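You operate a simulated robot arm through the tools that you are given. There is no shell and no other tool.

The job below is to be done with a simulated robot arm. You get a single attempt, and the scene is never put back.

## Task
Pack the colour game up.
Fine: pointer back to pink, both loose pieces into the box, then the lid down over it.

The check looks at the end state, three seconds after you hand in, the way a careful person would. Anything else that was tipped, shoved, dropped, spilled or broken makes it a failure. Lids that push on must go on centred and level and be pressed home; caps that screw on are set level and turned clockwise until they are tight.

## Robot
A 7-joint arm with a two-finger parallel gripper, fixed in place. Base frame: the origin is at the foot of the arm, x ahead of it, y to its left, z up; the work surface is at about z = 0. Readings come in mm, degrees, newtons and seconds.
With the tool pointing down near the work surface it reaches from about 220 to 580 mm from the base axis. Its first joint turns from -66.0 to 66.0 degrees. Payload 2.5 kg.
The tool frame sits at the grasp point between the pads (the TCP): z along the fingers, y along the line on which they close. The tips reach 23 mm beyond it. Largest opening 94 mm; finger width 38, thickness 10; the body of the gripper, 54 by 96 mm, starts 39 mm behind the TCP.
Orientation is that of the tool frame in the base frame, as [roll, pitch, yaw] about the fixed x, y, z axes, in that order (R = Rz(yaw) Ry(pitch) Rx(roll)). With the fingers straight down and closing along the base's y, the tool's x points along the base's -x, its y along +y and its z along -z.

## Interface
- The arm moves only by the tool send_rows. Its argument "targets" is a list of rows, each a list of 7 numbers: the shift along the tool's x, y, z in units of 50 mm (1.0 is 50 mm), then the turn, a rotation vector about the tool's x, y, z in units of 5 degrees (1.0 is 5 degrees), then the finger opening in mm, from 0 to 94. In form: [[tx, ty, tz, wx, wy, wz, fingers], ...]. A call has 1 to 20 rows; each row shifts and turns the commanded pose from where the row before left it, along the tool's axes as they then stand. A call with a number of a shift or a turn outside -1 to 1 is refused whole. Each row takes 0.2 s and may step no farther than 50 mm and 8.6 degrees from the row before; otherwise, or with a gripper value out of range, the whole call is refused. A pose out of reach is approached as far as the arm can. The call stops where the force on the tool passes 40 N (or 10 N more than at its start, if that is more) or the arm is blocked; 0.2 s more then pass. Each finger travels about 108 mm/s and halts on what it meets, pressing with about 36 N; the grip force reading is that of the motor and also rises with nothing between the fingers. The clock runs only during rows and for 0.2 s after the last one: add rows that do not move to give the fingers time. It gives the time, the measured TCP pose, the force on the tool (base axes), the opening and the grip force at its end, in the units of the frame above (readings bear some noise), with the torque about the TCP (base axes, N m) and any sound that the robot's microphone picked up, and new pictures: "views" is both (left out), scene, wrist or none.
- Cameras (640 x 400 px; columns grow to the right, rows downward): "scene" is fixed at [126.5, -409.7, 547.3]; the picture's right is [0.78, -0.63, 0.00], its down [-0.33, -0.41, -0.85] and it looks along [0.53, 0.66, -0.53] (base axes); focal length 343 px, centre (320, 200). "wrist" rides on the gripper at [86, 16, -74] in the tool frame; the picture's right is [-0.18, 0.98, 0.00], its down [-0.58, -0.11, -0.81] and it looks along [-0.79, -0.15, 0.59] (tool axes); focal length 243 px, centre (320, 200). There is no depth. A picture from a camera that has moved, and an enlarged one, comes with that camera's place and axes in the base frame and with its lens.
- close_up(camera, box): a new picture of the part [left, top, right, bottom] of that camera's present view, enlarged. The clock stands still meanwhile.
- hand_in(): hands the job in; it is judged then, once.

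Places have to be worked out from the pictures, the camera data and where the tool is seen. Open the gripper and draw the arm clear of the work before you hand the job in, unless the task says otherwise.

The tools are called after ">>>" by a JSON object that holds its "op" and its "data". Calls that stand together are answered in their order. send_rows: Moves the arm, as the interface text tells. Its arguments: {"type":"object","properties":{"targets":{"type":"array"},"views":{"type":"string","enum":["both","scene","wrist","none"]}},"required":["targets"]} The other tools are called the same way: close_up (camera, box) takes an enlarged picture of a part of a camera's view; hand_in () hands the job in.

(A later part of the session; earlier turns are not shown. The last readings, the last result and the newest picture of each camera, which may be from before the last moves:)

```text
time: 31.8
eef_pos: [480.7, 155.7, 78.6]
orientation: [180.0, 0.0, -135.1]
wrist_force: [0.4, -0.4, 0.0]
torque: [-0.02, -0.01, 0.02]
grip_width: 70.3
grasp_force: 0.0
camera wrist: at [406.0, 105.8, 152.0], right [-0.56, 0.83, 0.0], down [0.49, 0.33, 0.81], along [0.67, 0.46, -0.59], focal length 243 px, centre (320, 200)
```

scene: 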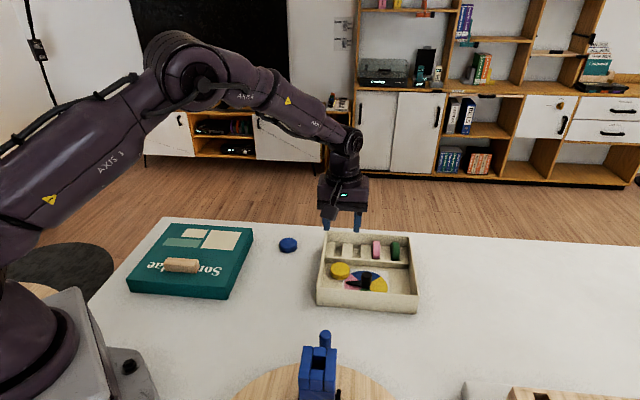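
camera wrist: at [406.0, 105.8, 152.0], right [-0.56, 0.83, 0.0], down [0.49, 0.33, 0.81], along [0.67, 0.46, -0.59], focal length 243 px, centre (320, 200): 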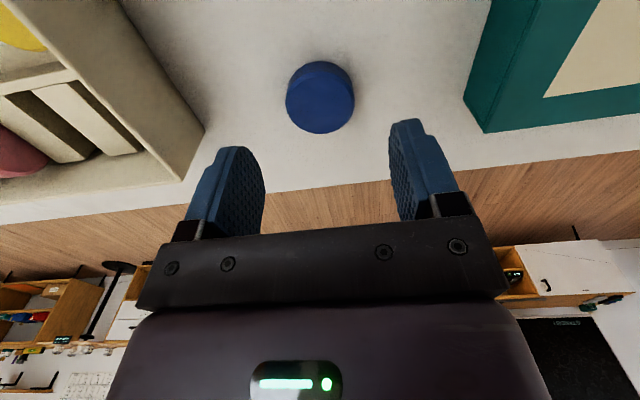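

The blue disc appears exactly where the yellow one did before its pick. I'll do the same descent and close.

>>> {"op": "send_rows", "data": {"targets": [[0, 0, 0.4, 0, 0, 0, 66], [0, 0, 0.3, 0, 0, 0, 64], [0, 0, 0.2, 0, 0, 0, 64], [0, 0, 0.14, 0, 0, 0, 64], [0, 0, 0, 0, 0, 0, 64], [0, 0, 0, 0, 0, 0, 50], [0, 0, 0, 0, 0, 0, 40], [0, 0, 0, 0, 0, 0, 38], [0, 0, 0, 0, 0, 0, 38]], "views": "both"}}

```text
time: 33.8
eef_pos: [479.7, 154.0, 24.7]
orientation: [-179.9, 0.0, -135.0]
wrist_force: [-0.8, 0.5, 0.5]
torque: [0.02, 0.01, -0.02]
grip_width: 42.2
grasp_force: 35.9
camera wrist: at [405.6, 106.1, 99.2], right [-0.56, 0.83, 0.0], down [0.49, 0.33, 0.81], along [0.67, 0.46, -0.59], focal length 243 px, centre (320, 200)
```

scene: 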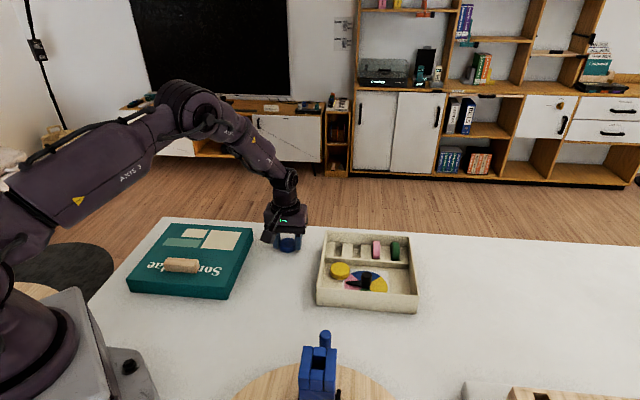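
wrist: 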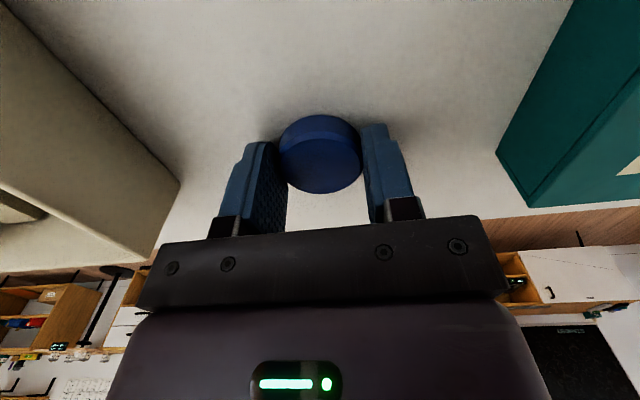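

The blue disc is held (42.2 mm). I'll lift it and carry it high over the near-left part of the tray, to a=362, b=305, i.e. about (471.6, -40.3).

>>> {"op": "send_rows", "data": {"targets": [[0, 0, -0.2, 0, 0, 0, 36], [0, 0, -0.4, 0, 0, 0, 36], [0, 0, -0.5, 0, 0, 0, 36], [0, 0, -0.5, 0, 0, 0, 36], [0, 0, -0.32, 0, 0, 0, 36], [0.574, -0.529, 0, 0, 0, 0, 36], [0.574, -0.529, 0, 0, 0, 0, 36], [0.574, -0.529, 0, 0, 0, 0, 36], [0.574, -0.529, 0, 0, 0, 0, 36], [0.574, -0.529, 0, 0, 0, 0, 36], [0, 0, 0, 0, 0, 0, 36]], "views": "both"}}

```text
time: 36.2
eef_pos: [471.8, -41.3, 121.4]
orientation: [180.0, -0.1, -135.0]
wrist_force: [-0.7, 0.1, 0.2]
torque: [-0.01, 0.01, -0.01]
grip_width: 42.3
grasp_force: 36.4
camera wrist: at [398.5, -90.7, 194.4], right [-0.56, 0.83, 0.0], down [0.49, 0.33, 0.81], along [0.67, 0.46, -0.59], focal length 243 px, centre (320, 200)
```

scene: 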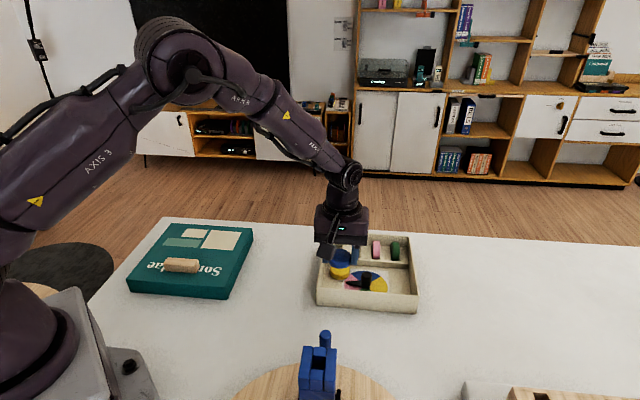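
wrist: 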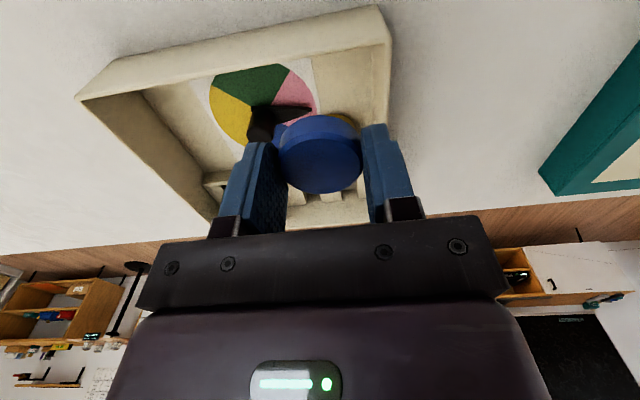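

I'll enlarge the view to verify the near wall against my planned finger footprint.

>>> {"op": "close_up", "data": {"camera": "wrist", "box": [220, 0, 420, 125]}}

>>> {"op": "close_up", "data": {"camera": "scene", "box": [300, 220, 430, 320]}}

```text
3.20 times, centred on (320, 62) of wrist
camera zoom: at [398.5, -90.7, 194.4], right [-0.56, 0.83, 0.0], down [0.49, 0.33, 0.81], along [0.67, 0.46, -0.59], focal length 776 px, centre (320, 640)
```

zoom: 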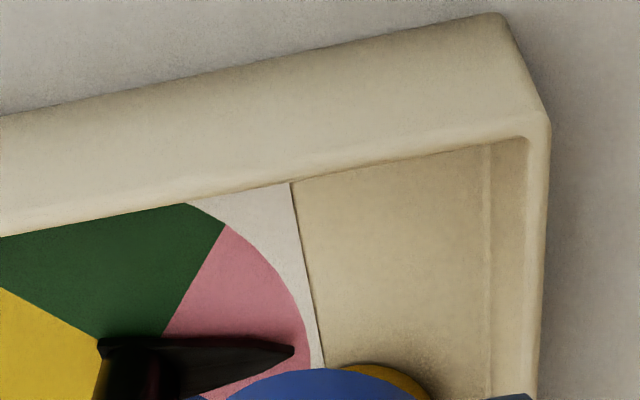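

```text
4.00 times, centred on (365, 270) of scene
camera zoom: at [126.4, -409.8, 547.3], right [0.78, -0.63, 0.0], down [-0.33, -0.41, -0.85], along [0.53, 0.66, -0.53], focal length 1372 px, centre (140, -80)
```

zoom: 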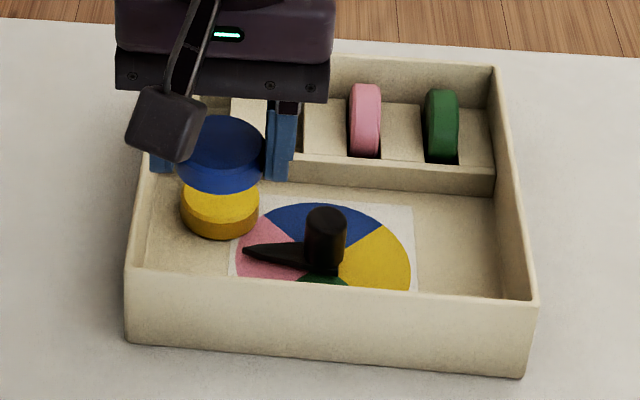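

The near wall's inner face is at b≈281 and the fingers will reach b≈286, so there is room. I'll lower the blue disc, slowing near the tray floor.

>>> {"op": "send_rows", "data": {"targets": [[0, 0, 0.4, 0, 0, 0, 36], [0, 0, 0.4, 0, 0, 0, 36], [0, 0, 0.4, 0, 0, 0, 36], [0, 0, 0.3, 0, 0, 0, 36], [0, 0, 0.15, 0, 0, 0, 36], [0, 0, 0.08, 0, 0, 0, 36], [0, 0, 0.05, 0, 0, 0, 36], [0, 0, 0.03, 0, 0, 0, 36], [0, 0, 0, 0, 0, 0, 36]], "views": "both"}}

```text
time: 38.2
eef_pos: [471.1, -40.6, 33.4]
orientation: [180.0, 0.0, -135.0]
wrist_force: [-0.2, 0.6, -0.1]
torque: [0.0, 0.0, 0.01]
grip_width: 42.3
grasp_force: 36.4
camera wrist: at [398.1, -89.1, 104.7], right [-0.56, 0.83, 0.0], down [0.49, 0.33, 0.81], along [0.67, 0.46, -0.59], focal length 243 px, centre (320, 200)
```

scene: 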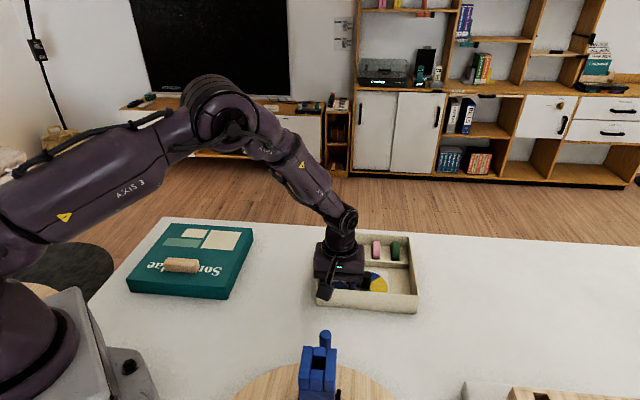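
wrist: 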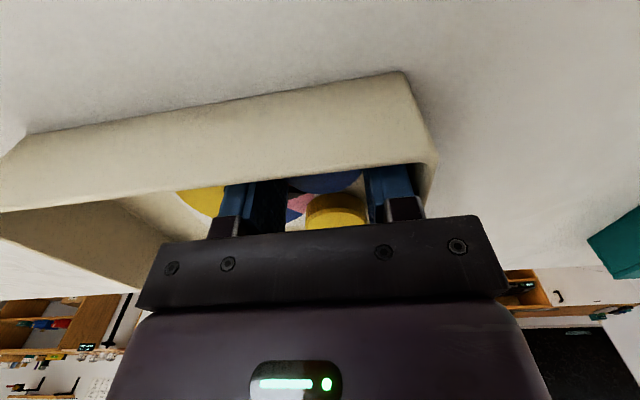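

There is no contact and the disc is just above the tray floor. I'll release with the same small opening and lift straight out.

>>> {"op": "send_rows", "data": {"targets": [[0, 0, 0.02, 0, 0, 0, 36], [0, 0, 0, 0, 0, 0, 44], [0, 0, 0, 0, 0, 0, 48], [0, 0, 0, 0, 0, 0, 48], [0, 0, -0.1, 0, 0, 0, 48], [0, 0, -0.3, 0, 0, 0, 48], [0, 0, -0.5, 0, 0, 0, 48], [0, 0, -0.6, 0, 0, 0, 48], [0, 0, -0.6, 0, 0, 0, 48], [0, 0, -0.6, 0, 0, 0, 48], [0, 0, -0.4, 0, 0, 0, 48]], "views": "both"}}

>>> {"op": "close_up", "data": {"camera": "scene", "box": [300, 220, 430, 320]}}

>>> {"op": "close_up", "data": {"camera": "wrist", "box": [140, 0, 440, 188]}}

```text
time: 40.6
eef_pos: [470.2, -40.7, 186.7]
orientation: [-179.9, 0.1, -135.0]
wrist_force: [-0.6, -0.1, 0.4]
torque: [0.0, -0.02, 0.01]
grip_width: 48.0
grasp_force: 0.0
camera wrist: at [397.4, -89.7, 259.7], right [-0.56, 0.83, 0.0], down [0.49, 0.33, 0.81], along [0.67, 0.46, -0.59], focal length 243 px, centre (320, 200)
```

scene: 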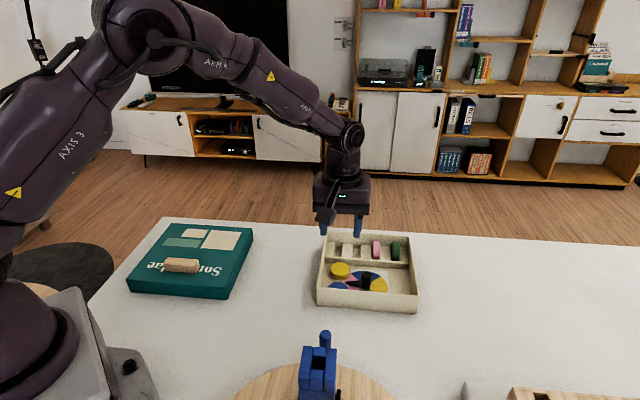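
wrist: 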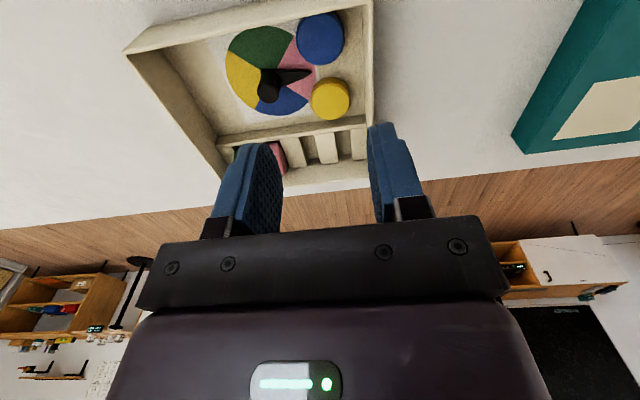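

```text
4.00 times, centred on (365, 270) of scene
camera zoom: at [126.5, -409.7, 547.3], right [0.78, -0.63, 0.0], down [-0.33, -0.41, -0.85], along [0.53, 0.66, -0.53], focal length 1372 px, centre (140, -80)
```

zoom: 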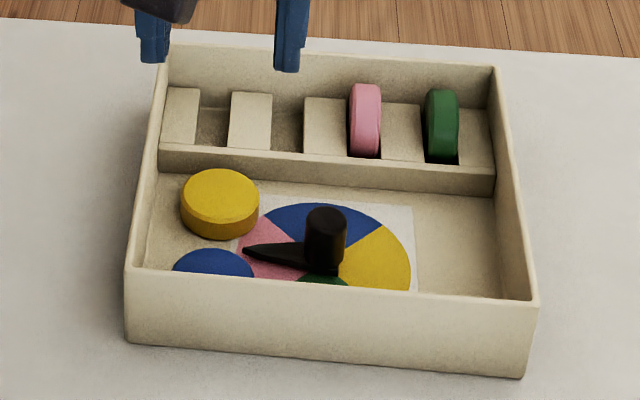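

```text
2.13 times, centred on (290, 94) of wrist
camera zoom: at [397.4, -89.7, 259.7], right [-0.56, 0.83, 0.0], down [0.49, 0.33, 0.81], along [0.67, 0.46, -0.59], focal length 516 px, centre (384, 426)
```

zoom: 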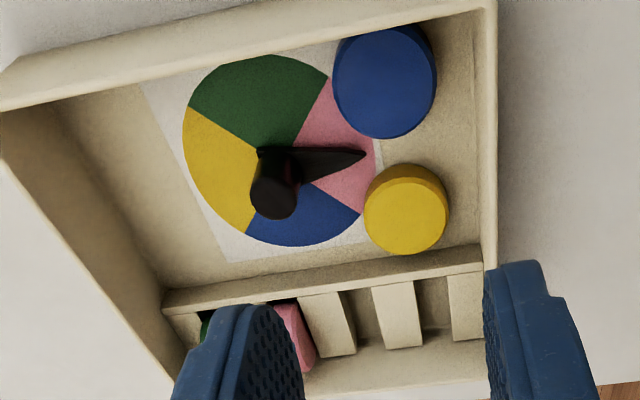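

Both discs lie flat in the tray, the pointer is still on pink and the box is where it was. Next is the lid. I'll carry the tool high over to the bar on the lid and start turning so the fingers close across the bar.

>>> {"op": "send_rows", "data": {"targets": [[-0.0106, 0.836, 0, 0, 0, 0, 48], [-0.0106, 0.836, 0, 0, 0, 0, 48], [-0.0106, 0.836, 0, 0, 0, 0, 48], [-0.0106, 0.836, 0, 0, 0, 0, 48], [-0.0106, 0.836, 0, 0, 0, 0, 48], [-0.0106, 0.836, 0, 0, 0, 0, 48], [-0.0106, 0.836, 0, 0, 0, 0, 48], [-0.0106, 0.836, 0, 0, 0, 0, 48], [0, 0, 0, 0, 0, 1, 48], [0, 0, 0, 0, 0, 1, 48], [0, 0, 0, 0, 0, 1, 48], [0, 0, 0, 0, 0, 1, 48], [0, 0, 0, 0, 0, 1, 48], [0, 0, 0, 0, 0, 1, 48], [0, 0, 0, 0, 0, 1, 48], [0, 0, 0, 0, 0, 1, 48], [0, 0, 0, 0, 0, 1, 48], [0, 0, 0, 0, 0, 0, 48]], "views": "both"}}

```text
time: 44.4
eef_pos: [238.4, 200.0, 184.7]
orientation: [-180.0, 0.1, 179.9]
wrist_force: [0.7, 0.1, -0.1]
torque: [0.0, 0.03, 0.03]
grip_width: 48.0
grasp_force: 0.0
camera wrist: at [150.8, 216.4, 259.1], right [0.19, 0.98, 0.0], down [0.58, -0.11, 0.81], along [0.79, -0.15, -0.59], focal length 243 px, centre (320, 200)
```

scene: 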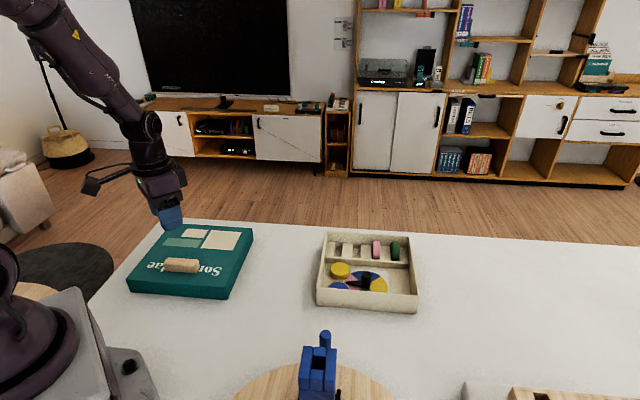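
wrist: 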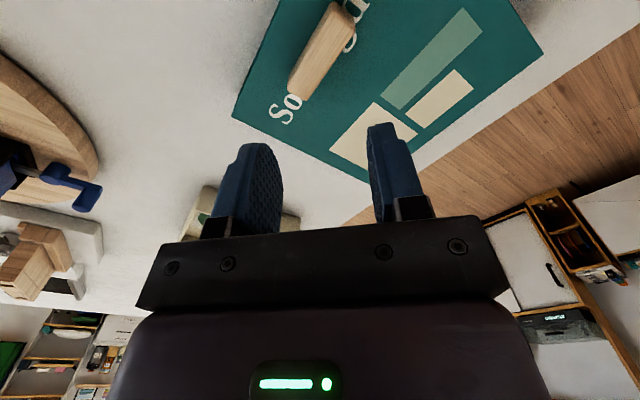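

The scene view is unobstructed now. I'll take strong enlargements of the box and lid corners to get precise poses for alignment.

>>> {"op": "close_up", "data": {"camera": "scene", "box": [305, 275, 345, 310]}}

>>> {"op": "close_up", "data": {"camera": "scene", "box": [395, 285, 435, 320]}}

>>> {"op": "close_up", "data": {"camera": "scene", "box": [310, 220, 350, 255]}}

>>> {"op": "close_up", "data": {"camera": "scene", "box": [390, 225, 430, 260]}}

>>> {"op": "close_up", "data": {"camera": "scene", "box": [120, 270, 160, 305]}}

>>> {"op": "close_up", "data": {"camera": "scene", "box": [210, 280, 250, 315]}}

>>> {"op": "close_up", "data": {"camera": "scene", "box": [230, 215, 270, 250]}}

>>> {"op": "close_up", "data": {"camera": "scene", "box": [150, 210, 190, 245]}}

>>> {"op": "close_up", "data": {"camera": "scene", "box": [155, 245, 205, 285]}}

```text
11.43 times, centred on (325, 292) of scene
camera zoom: at [126.5, -409.7, 547.3], right [0.78, -0.63, 0.0], down [-0.33, -0.41, -0.85], along [0.53, 0.66, -0.53], focal length 3920 px, centre (263, -857)
```

zoom: 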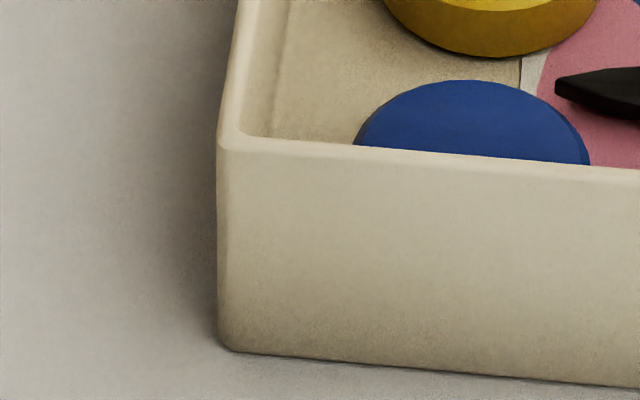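

```text
11.43 times, centred on (415, 302) of scene
camera zoom: at [126.5, -409.7, 547.3], right [0.78, -0.63, 0.0], down [-0.33, -0.41, -0.85], along [0.53, 0.66, -0.53], focal length 3920 px, centre (-766, -971)
```

zoom: 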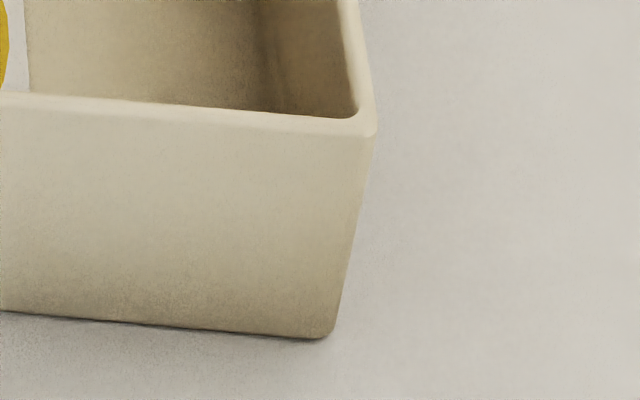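

```text
11.43 times, centred on (330, 238) of scene
camera zoom: at [126.5, -409.7, 547.3], right [0.78, -0.63, 0.0], down [-0.33, -0.41, -0.85], along [0.53, 0.66, -0.53], focal length 3920 px, centre (206, -229)
```

zoom: 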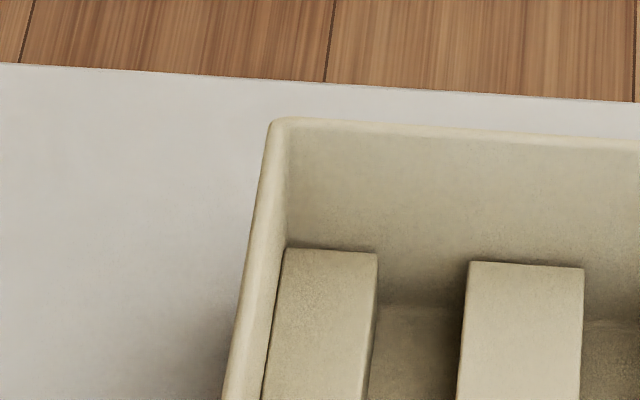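

```text
11.43 times, centred on (410, 242) of scene
camera zoom: at [126.5, -409.7, 547.3], right [0.78, -0.63, 0.0], down [-0.33, -0.41, -0.85], along [0.53, 0.66, -0.53], focal length 3920 px, centre (-709, -286)
```

zoom: 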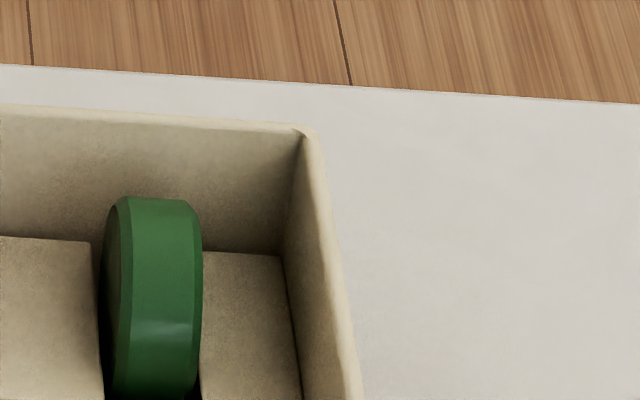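

```text
11.43 times, centred on (140, 288) of scene
camera zoom: at [126.5, -409.7, 547.3], right [0.78, -0.63, 0.0], down [-0.33, -0.41, -0.85], along [0.53, 0.66, -0.53], focal length 3920 px, centre (2377, -800)
```

zoom: 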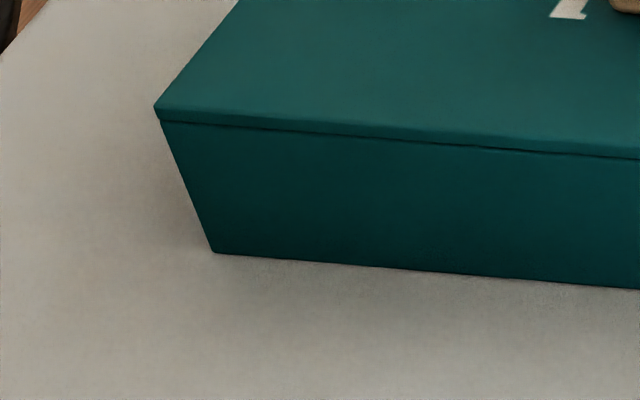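

```text
11.43 times, centred on (230, 298) of scene
camera zoom: at [126.5, -409.7, 547.3], right [0.78, -0.63, 0.0], down [-0.33, -0.41, -0.85], along [0.53, 0.66, -0.53], focal length 3920 px, centre (1349, -914)
```

zoom: 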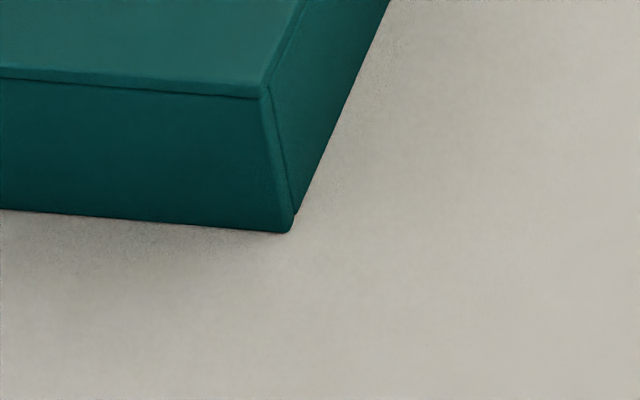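

```text
11.43 times, centred on (250, 232) of scene
camera zoom: at [126.5, -409.7, 547.3], right [0.78, -0.63, 0.0], down [-0.33, -0.41, -0.85], along [0.53, 0.66, -0.53], focal length 3920 px, centre (1120, -171)
```

zoom: 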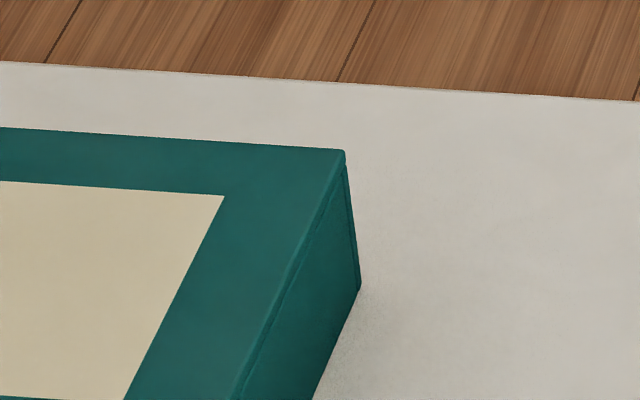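

```text
11.43 times, centred on (170, 228) of scene
camera zoom: at [126.5, -409.7, 547.3], right [0.78, -0.63, 0.0], down [-0.33, -0.41, -0.85], along [0.53, 0.66, -0.53], focal length 3920 px, centre (2034, -114)
```

zoom: 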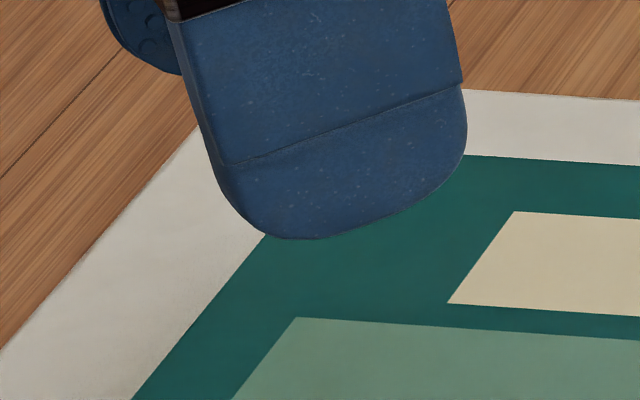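

```text
10.00 times, centred on (180, 265) of scene
camera zoom: at [126.5, -409.7, 547.3], right [0.78, -0.63, 0.0], down [-0.33, -0.41, -0.85], along [0.53, 0.66, -0.53], focal length 3430 px, centre (1720, -450)
```

zoom: 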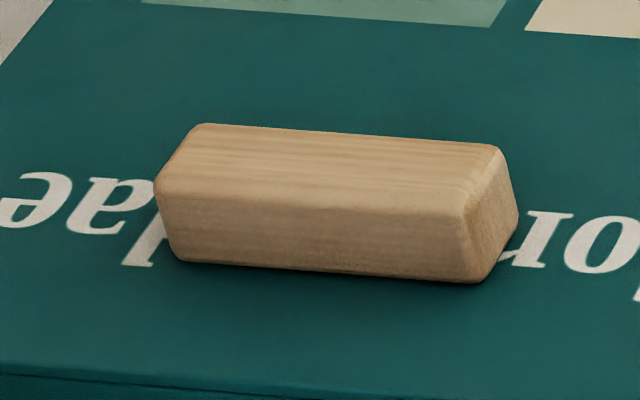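

From these enlargements:

| Item | Outer size (mm) | Height (mm) | Centre | Yaw |
|---|---|---|---|---|
| Box | 198×187 | ≈50 | (556.4, -36.8) | -45.3° |
| Lid | 211×199 | ≈36.5 | (281.7, 237.9) | -44.9° |

The bar on the lid is centred near (240.7, 199.2). I'll finish the turn and lower to look at it from close by.

>>> {"op": "send_rows", "data": {"targets": [[0, 0, 0, 0, 0, 1, 48], [0, 0, 0, 0, 0, 1, 48], [0, 0, 0, 0, 0, 1, 48], [0, 0, 0, 0, 0, 1, 48], [0, 0, 0, 0, 0, 1, 48], [0, 0, 0, 0, 0, 1, 48], [0, 0, 0, 0, 0, 1, 48], [0, 0, 0, 0, 0, 1, 48], [0, 0, 0, 0, 0, 1, 48], [0, 0, 0.4, 0, 0, 0, 48], [0, 0, 0.5, 0, 0, 0, 48], [0, 0, 0.4, 0, 0, 0, 48], [0, 0, 0, 0, 0, 0, 48], [0, 0, 0, 0, 0, 0, 48]], "views": "both"}}

>>> {"op": "close_up", "data": {"camera": "wrist", "box": [240, 20, 400, 145]}}

```text
time: 47.4
eef_pos: [238.3, 199.3, 119.9]
orientation: [180.0, -0.1, 135.0]
wrist_force: [-1.2, 0.2, -0.3]
torque: [-0.01, 0.04, 0.03]
grip_width: 48.4
grasp_force: 0.0
camera wrist: at [187.6, 272.8, 193.4], right [0.83, 0.56, 0.0], down [0.33, -0.49, 0.81], along [0.46, -0.67, -0.59], focal length 243 px, centre (320, 200)
```

scene: 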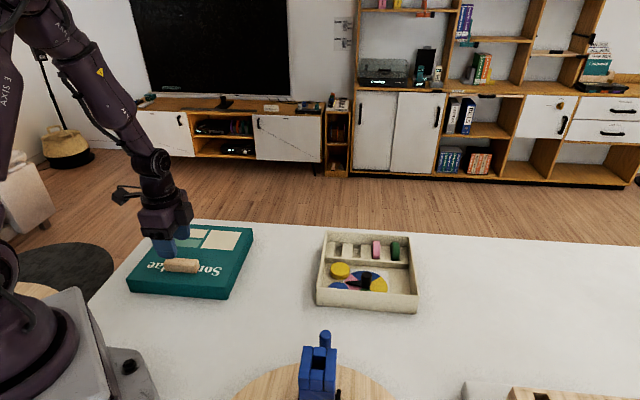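
wrist: 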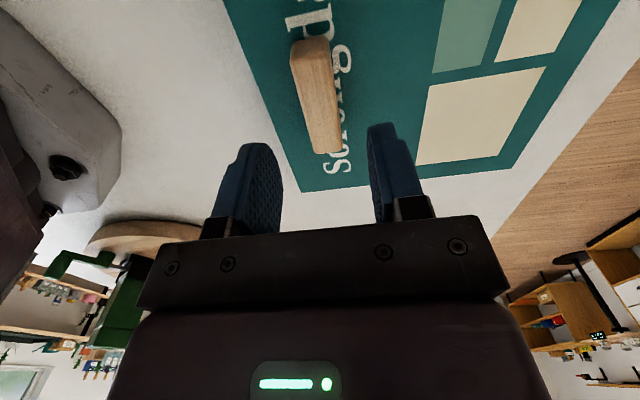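

```text
3.20 times, centred on (320, 82) of wrist
camera zoom: at [187.6, 272.8, 193.4], right [0.83, 0.56, 0.0], down [0.33, -0.49, 0.81], along [0.46, -0.67, -0.59], focal length 776 px, centre (320, 576)
```

zoom: 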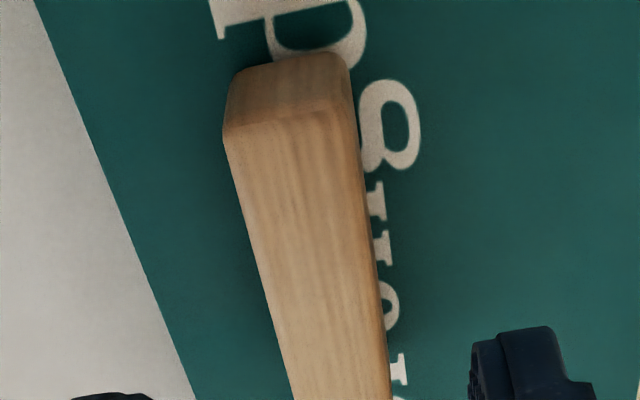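

The bar's centre is about 3.5 mm farther along its length than the tool, and it is well centred across the fingers. I'll shift, go down so the tips are just above the lid top, and close on the bar.

>>> {"op": "send_rows", "data": {"targets": [[-0.07, 0, 0.3, 0, 0, 0, 48], [0, 0, 0.4, 0, 0, 0, 44], [0, 0, 0.25, 0, 0, 0, 44], [0, 0, 0.14, 0, 0, 0, 44], [0, 0, 0.05, 0, 0, 0, 44], [0, 0, 0, 0, 0, 0, 44]], "views": "both"}}

>>> {"op": "close_up", "data": {"camera": "scene", "box": [125, 225, 225, 295]}}

```text
time: 48.8
eef_pos: [241.7, 196.4, 64.2]
orientation: [180.0, -0.1, 135.0]
wrist_force: [0.1, -0.2, -0.7]
torque: [-0.01, -0.02, 0.04]
grip_width: 44.0
grasp_force: 0.0
camera wrist: at [189.8, 270.3, 137.0], right [0.83, 0.56, 0.0], down [0.33, -0.49, 0.81], along [0.46, -0.67, -0.59], focal length 243 px, centre (320, 200)
```

scene: 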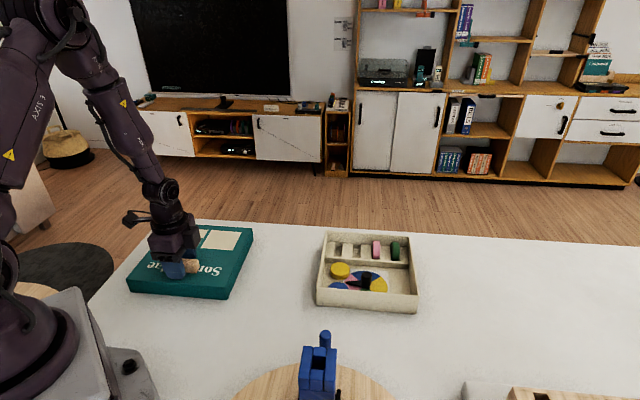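
wrist: 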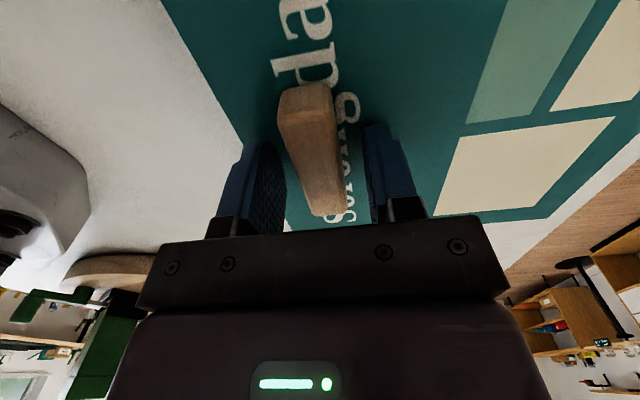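

```text
5.71 times, centred on (175, 260) of scene
camera zoom: at [126.5, -409.7, 547.3], right [0.78, -0.63, 0.0], down [-0.33, -0.41, -0.85], along [0.53, 0.66, -0.53], focal length 1960 px, centre (1149, -143)
```

zoom: 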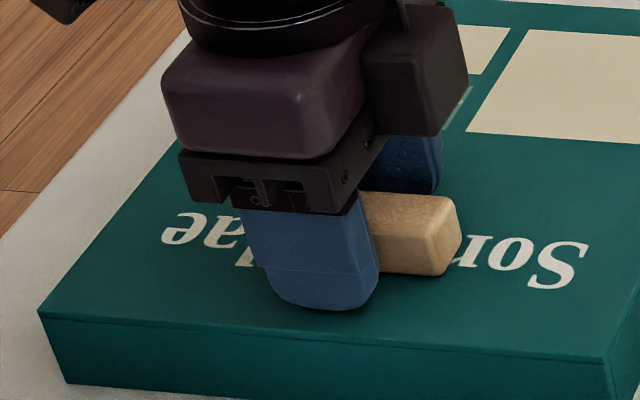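

The tips straddle the bar just above the lid's top. I'll close on the bar.

>>> {"op": "send_rows", "data": {"targets": [[0, 0, 0, 0, 0, 0, 30], [0, 0, 0, 0, 0, 0, 20], [0, 0, 0, 0, 0, 0, 12], [0, 0, 0, 0, 0, 0, 12], [0, 0, 0, 0, 0, 0, 12]], "views": "wrist"}}

```text
time: 50.0
eef_pos: [240.3, 197.1, 64.9]
orientation: [180.0, 0.0, 135.0]
wrist_force: [-0.5, -0.5, -0.7]
torque: [-0.01, 0.01, 0.03]
grip_width: 21.4
grasp_force: 36.0
camera wrist: at [189.8, 270.3, 137.2], right [0.83, 0.56, 0.0], down [0.33, -0.49, 0.81], along [0.46, -0.67, -0.59], focal length 243 px, centre (320, 200)
```

wrist: 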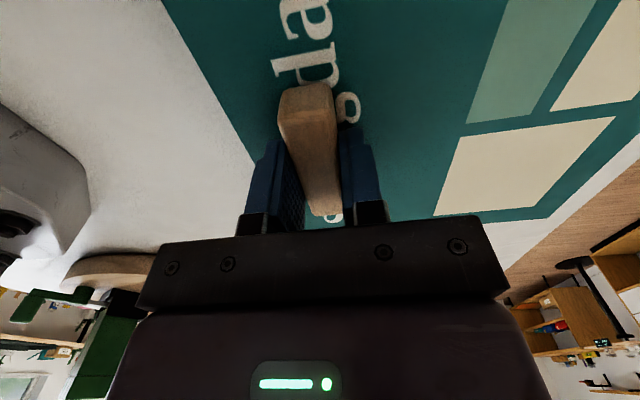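

The bar is gripped (21.4 mm). I'll lift only about 8 mm to find out whether the lid comes along, and how heavy and level it is.

>>> {"op": "send_rows", "data": {"targets": [[0, 0, -0.04, 0, 0, 0, 10], [0, 0, -0.06, 0, 0, 0, 10], [0, 0, -0.06, 0, 0, 0, 10], [0, 0, 0, 0, 0, 0, 10]], "views": "both"}}

>>> {"op": "close_up", "data": {"camera": "scene", "box": [115, 210, 265, 310]}}

```text
time: 51.0
eef_pos: [241.7, 196.3, 71.6]
orientation: [-179.9, 0.0, 135.0]
wrist_force: [0.3, 0.1, -1.9]
torque: [-0.05, 0.05, 0.0]
grip_width: 21.5
grasp_force: 36.1
camera wrist: at [189.6, 270.1, 145.0], right [0.83, 0.56, 0.0], down [0.33, -0.49, 0.81], along [0.46, -0.67, -0.59], focal length 243 px, centre (320, 200)
```

scene: 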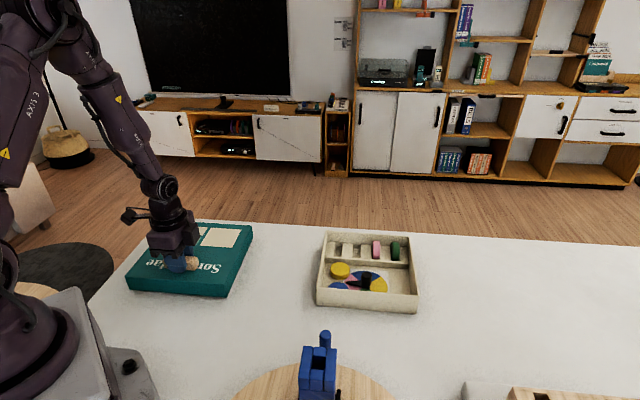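
wrist: 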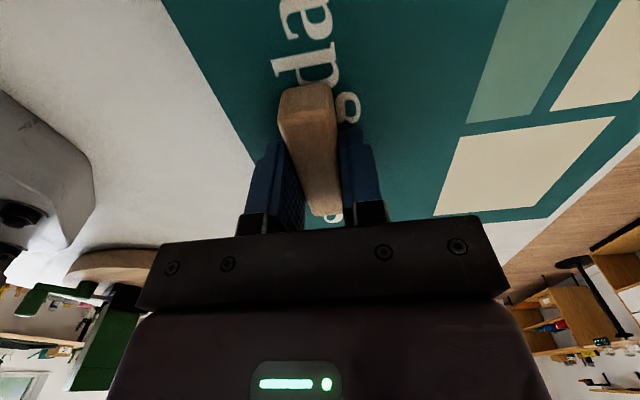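

```text
4.00 times, centred on (190, 260) of scene
camera zoom: at [126.5, -409.7, 547.3], right [0.78, -0.63, 0.0], down [-0.33, -0.41, -0.85], along [0.53, 0.66, -0.53], focal length 1372 px, centre (840, -40)
```

zoom: 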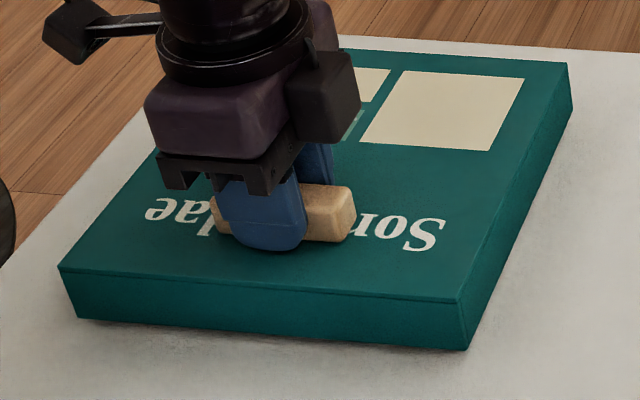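

The lid lifts with the bar: it is light (about 2 N), and the reading shows only a small off-centre moment. I'll raise it well clear and check how level it hangs.

>>> {"op": "send_rows", "data": {"targets": [[0, 0, -0.2, 0, 0, 0, 10], [0, 0, -0.4, 0, 0, 0, 10], [0, 0, -0.4, 0, 0, 0, 10], [0, 0, -0.4, 0, 0, 0, 10], [0, 0, -0.2, 0, 0, 0, 10], [0, 0, 0, 0, 0, 0, 10], [0, 0, 0, 0, 0, 0, 10]], "views": "both"}}

>>> {"op": "close_up", "data": {"camera": "scene", "box": [105, 170, 265, 290]}}

```text
time: 52.6
eef_pos: [240.8, 196.5, 151.4]
orientation: [-180.0, 0.0, 135.0]
wrist_force: [1.2, 0.6, -0.9]
torque: [-0.05, 0.09, -0.03]
grip_width: 21.8
grasp_force: 35.9
camera wrist: at [190.3, 269.7, 224.9], right [0.83, 0.56, 0.0], down [0.33, -0.49, 0.81], along [0.46, -0.67, -0.59], focal length 243 px, centre (320, 200)
```

scene: 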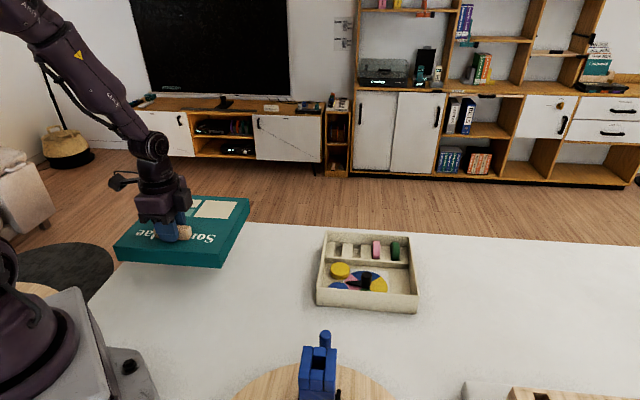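
wrist: 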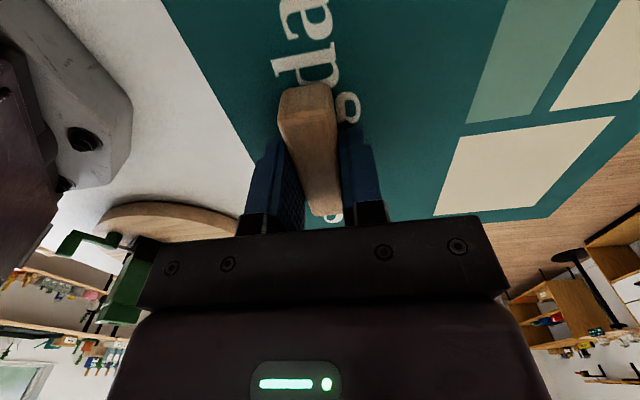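

```text
3.33 times, centred on (185, 230) of scene
camera zoom: at [126.5, -409.7, 547.3], right [0.78, -0.63, 0.0], down [-0.33, -0.41, -0.85], along [0.53, 0.66, -0.53], focal length 1143 px, centre (770, 100)
```

zoom: 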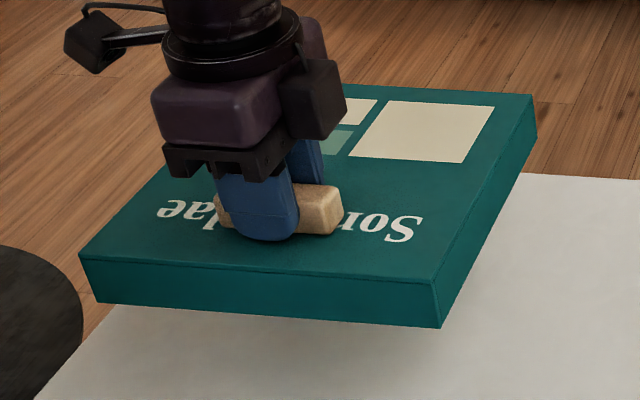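

The lid hangs level and has not shifted relative to the tool. I'll carry it along the box's long axis, about 388 mm, to hover above the box.

>>> {"op": "send_rows", "data": {"targets": [[-0.4, 0, 0, 0, 0, 0, 10], [-0.7, 0, 0, 0, 0, 0, 10], [-0.8, 0, 0, 0, 0, 0, 10], [-0.8, 0, 0, 0, 0, 0, 10], [-0.8, 0, 0, 0, 0, 0, 10], [-0.8, 0, 0, 0, 0, 0, 10], [-0.8, 0, 0, 0, 0, 0, 10], [-0.8, 0, 0, 0, 0, 0, 10], [-0.8, 0, 0, 0, 0, 0, 10], [-0.7, 0, 0, 0, 0, 0, 10], [-0.37, 0, 0, 0, 0, 0, 10], [0, 0, 0, 0, 0, 0, 10], [0, 0, 0, 0, 0, 0, 10]], "views": "both"}}

>>> {"op": "close_up", "data": {"camera": "scene", "box": [290, 170, 450, 320]}}

```text
time: 55.4
eef_pos: [516.1, -78.8, 151.6]
orientation: [-180.0, 0.0, 135.1]
wrist_force: [0.1, -0.2, -1.4]
torque: [-0.07, 0.07, 0.02]
grip_width: 21.8
grasp_force: 36.2
camera wrist: at [464.9, -5.4, 225.4], right [0.83, 0.56, 0.0], down [0.33, -0.49, 0.81], along [0.46, -0.67, -0.59], focal length 243 px, centre (320, 200)
```

scene: 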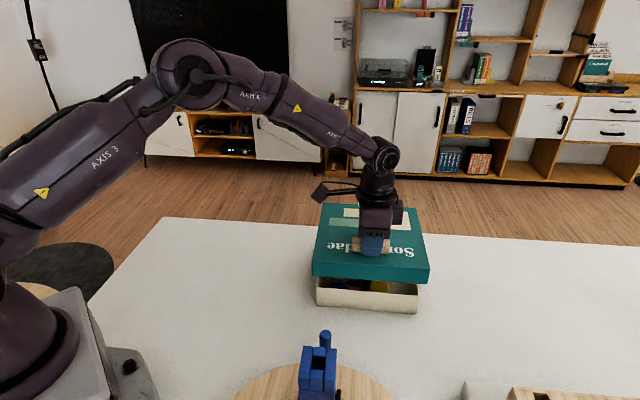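
wrist: 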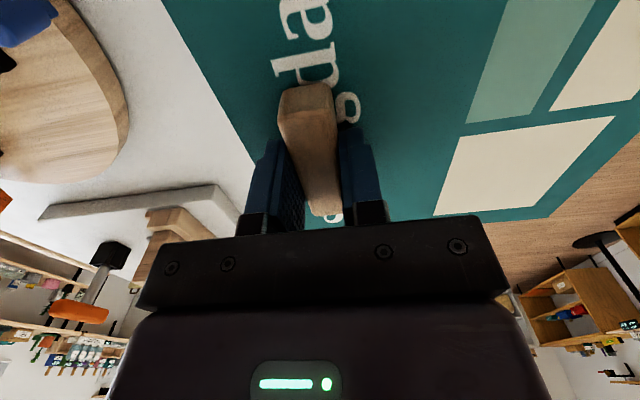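

```text
2.67 times, centred on (370, 245) of scene
camera zoom: at [126.5, -409.8, 547.3], right [0.78, -0.63, 0.0], down [-0.33, -0.41, -0.85], along [0.53, 0.66, -0.53], focal length 915 px, centre (187, 80)
```

zoom: 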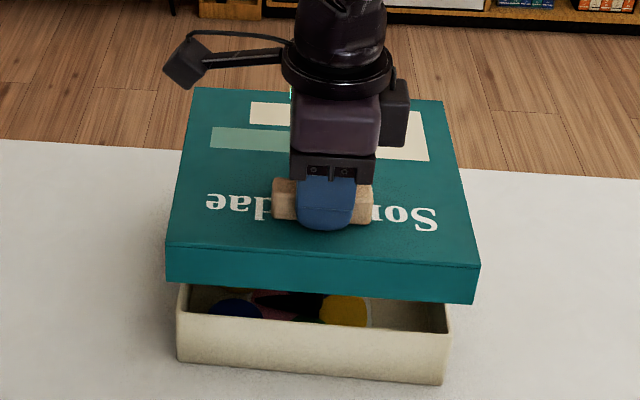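

The lid hovers aligned above the box. I'll lower it until its bottom edge is about 8 mm above the rim and measure the corner alignment there.

>>> {"op": "send_rows", "data": {"targets": [[0, 0, 0.2, 0, 0, 0, 10], [0, 0, 0.2, 0, 0, 0, 10], [0, 0, 0.15, 0, 0, 0, 10], [0, 0, 0.05, 0, 0, 0, 10], [0, 0, 0, 0, 0, 0, 10], [0, 0, 0, 0, 0, 0, 10]], "views": "scene"}}

>>> {"op": "close_up", "data": {"camera": "scene", "box": [300, 265, 340, 310]}}

>>> {"op": "close_up", "data": {"camera": "scene", "box": [395, 270, 435, 320]}}

>>> {"op": "close_up", "data": {"camera": "scene", "box": [390, 210, 430, 255]}}

>>> {"op": "close_up", "data": {"camera": "scene", "box": [305, 205, 345, 250]}}

```text
time: 56.8
eef_pos: [515.1, -78.6, 121.6]
orientation: [180.0, 0.1, 135.1]
wrist_force: [-0.2, -0.6, -1.7]
torque: [-0.06, 0.06, 0.02]
grip_width: 21.4
grasp_force: 36.2
```

scene: 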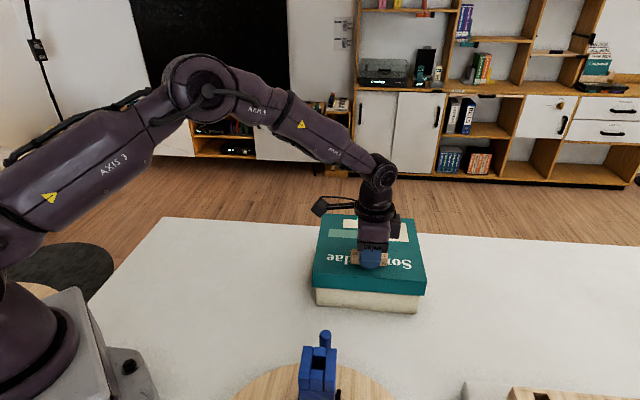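

```text
8.89 times, centred on (320, 288) of scene
camera zoom: at [126.5, -409.7, 547.3], right [0.78, -0.63, 0.0], down [-0.33, -0.41, -0.85], along [0.53, 0.66, -0.53], focal length 3049 px, centre (320, -578)
```

zoom: 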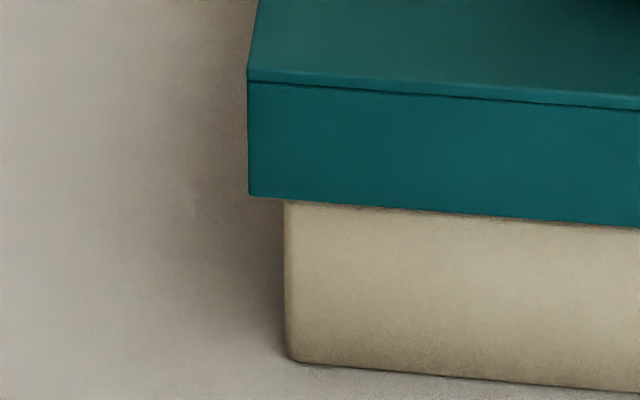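

```text
8.00 times, centred on (415, 295) of scene
camera zoom: at [126.5, -409.7, 547.3], right [0.78, -0.63, 0.0], down [-0.33, -0.41, -0.85], along [0.53, 0.66, -0.53], focal length 2744 px, centre (-440, -560)
```

zoom: 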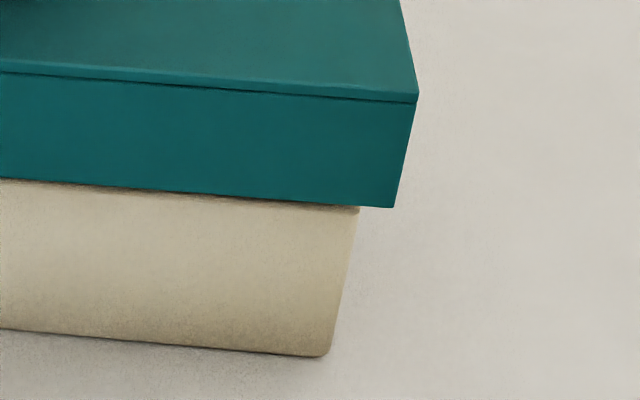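

```text
8.89 times, centred on (410, 232) of scene
camera zoom: at [126.5, -409.7, 547.3], right [0.78, -0.63, 0.0], down [-0.33, -0.41, -0.85], along [0.53, 0.66, -0.53], focal length 3049 px, centre (-480, -89)
```

zoom: 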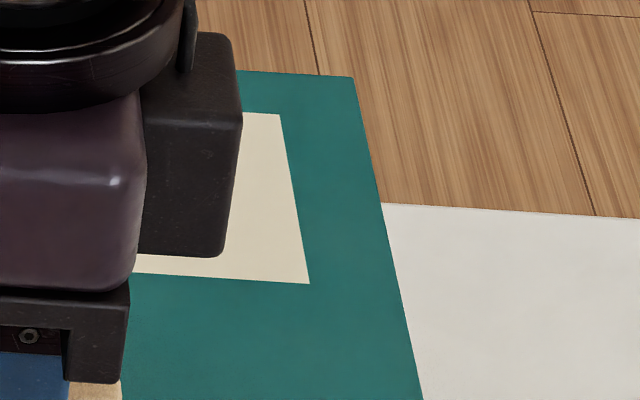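

```text
8.89 times, centred on (325, 228) of scene
camera zoom: at [126.5, -409.7, 547.3], right [0.78, -0.63, 0.0], down [-0.33, -0.41, -0.85], along [0.53, 0.66, -0.53], focal length 3049 px, centre (276, -44)
```

zoom: 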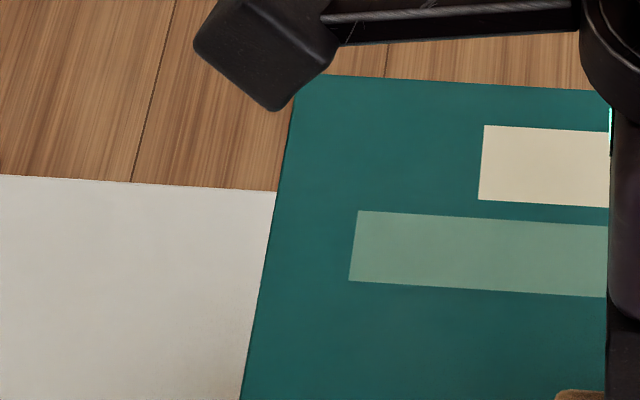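

Comparing lid and box corners, the overhang is:

| Side | Overhang (mm) |
|---|---|
| Left | 7.7 |
| Right | 5.5 |
| Near | ≈5.3 |
| Far | ≈7.8 |

The lid is also turned about 0.4° too far counter-clockwise. I'll correct that with a tiny turn and shift, and lower to about 3 mm above the rim.

>>> {"op": "send_rows", "data": {"targets": [[-0.014, -0.024, 0, 0, 0, 0.08, 10], [0, 0, 0.05, 0, 0, 0, 10], [0, 0, 0.03, 0, 0, 0, 10], [0, 0, 0, 0, 0, 0, 10], [0, 0, 0, 0, 0, 0, 10]], "views": "scene"}}

>>> {"op": "close_up", "data": {"camera": "scene", "box": [300, 265, 340, 310]}}

>>> {"op": "close_up", "data": {"camera": "scene", "box": [395, 270, 435, 320]}}

>>> {"op": "close_up", "data": {"camera": "scene", "box": [390, 210, 430, 255]}}

>>> {"op": "close_up", "data": {"camera": "scene", "box": [305, 205, 345, 250]}}

```text
time: 58.0
eef_pos: [515.6, -79.4, 118.8]
orientation: [180.0, 0.0, 134.6]
wrist_force: [0.5, 0.3, -1.9]
torque: [-0.08, 0.1, 0.05]
grip_width: 21.6
grasp_force: 36.0
```

scene: 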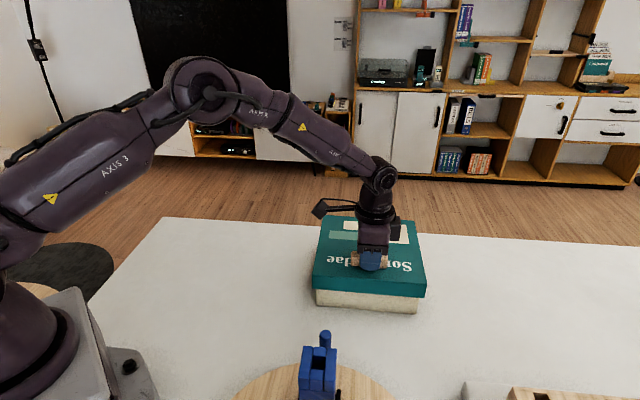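

```text
8.89 times, centred on (320, 288) of scene
camera zoom: at [126.5, -409.7, 547.3], right [0.78, -0.63, 0.0], down [-0.33, -0.41, -0.85], along [0.53, 0.66, -0.53], focal length 3049 px, centre (320, -578)
```

zoom: 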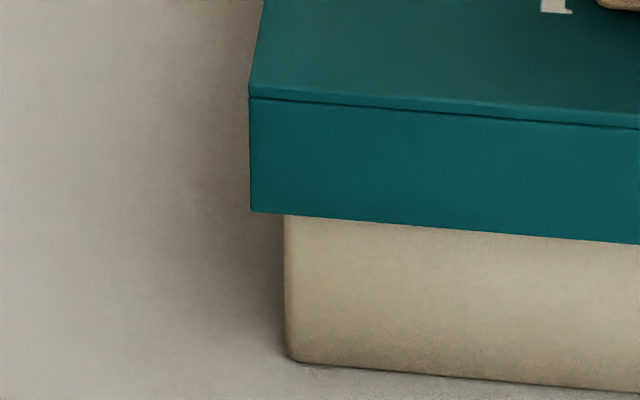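

```text
8.00 times, centred on (415, 295) of scene
camera zoom: at [126.5, -409.7, 547.3], right [0.78, -0.63, 0.0], down [-0.33, -0.41, -0.85], along [0.53, 0.66, -0.53], focal length 2744 px, centre (-440, -560)
```

zoom: 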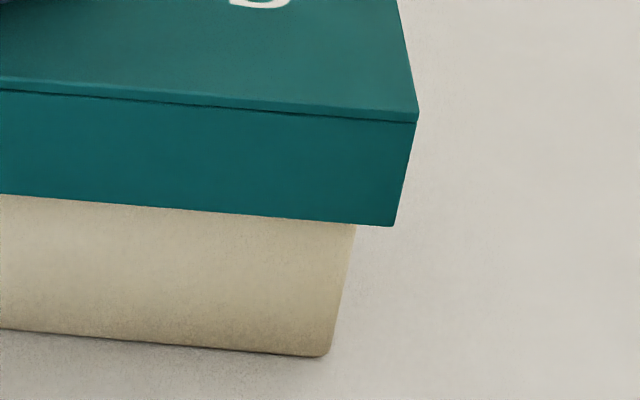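

```text
8.89 times, centred on (410, 232) of scene
camera zoom: at [126.5, -409.7, 547.3], right [0.78, -0.63, 0.0], down [-0.33, -0.41, -0.85], along [0.53, 0.66, -0.53], focal length 3049 px, centre (-480, -89)
```

zoom: 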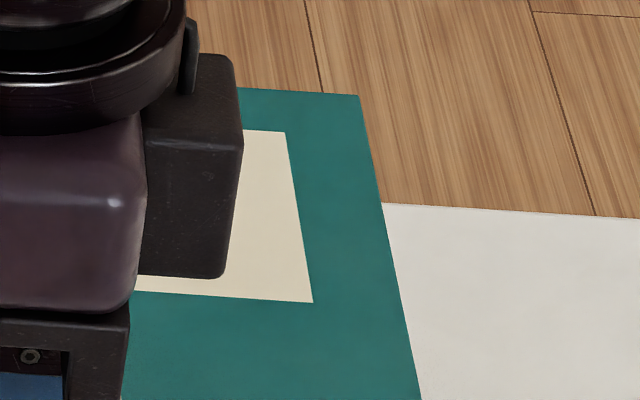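

```text
8.89 times, centred on (325, 228) of scene
camera zoom: at [126.5, -409.7, 547.3], right [0.78, -0.63, 0.0], down [-0.33, -0.41, -0.85], along [0.53, 0.66, -0.53], focal length 3049 px, centre (276, -44)
```

zoom: 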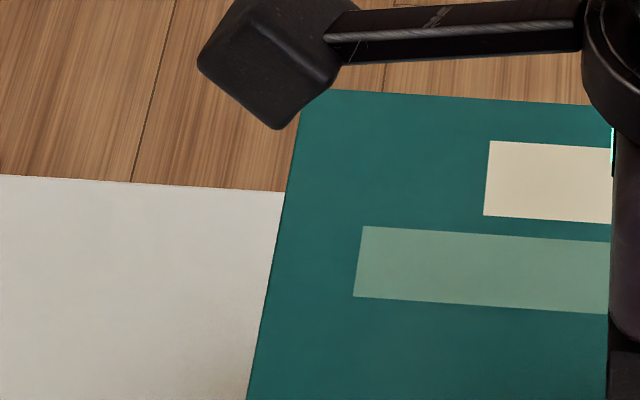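

The overhangs are now about 6.6 left, 6.2 right, 7.1 near and 5.7 far, with the yaw matched. I'll nudge it 0.5 mm farther away and lower 5 mm slowly past the rim, watching the force.

>>> {"op": "send_rows", "data": {"targets": [[0, 0.01, 0, 0, 0, 0, 10], [0, 0, 0.03, 0, 0, 0, 10], [0, 0, 0.03, 0, 0, 0, 10], [0, 0, 0.03, 0, 0, 0, 10], [0, 0, 0.02, 0, 0, 0, 10], [0, 0, 0, 0, 0, 0, 10]], "views": "none"}}

```text
time: 59.4
eef_pos: [515.3, -79.7, 112.2]
orientation: [-180.0, 0.0, 134.7]
wrist_force: [0.4, 0.0, -1.7]
torque: [-0.05, 0.07, 0.0]
grip_width: 21.6
grasp_force: 35.9
```

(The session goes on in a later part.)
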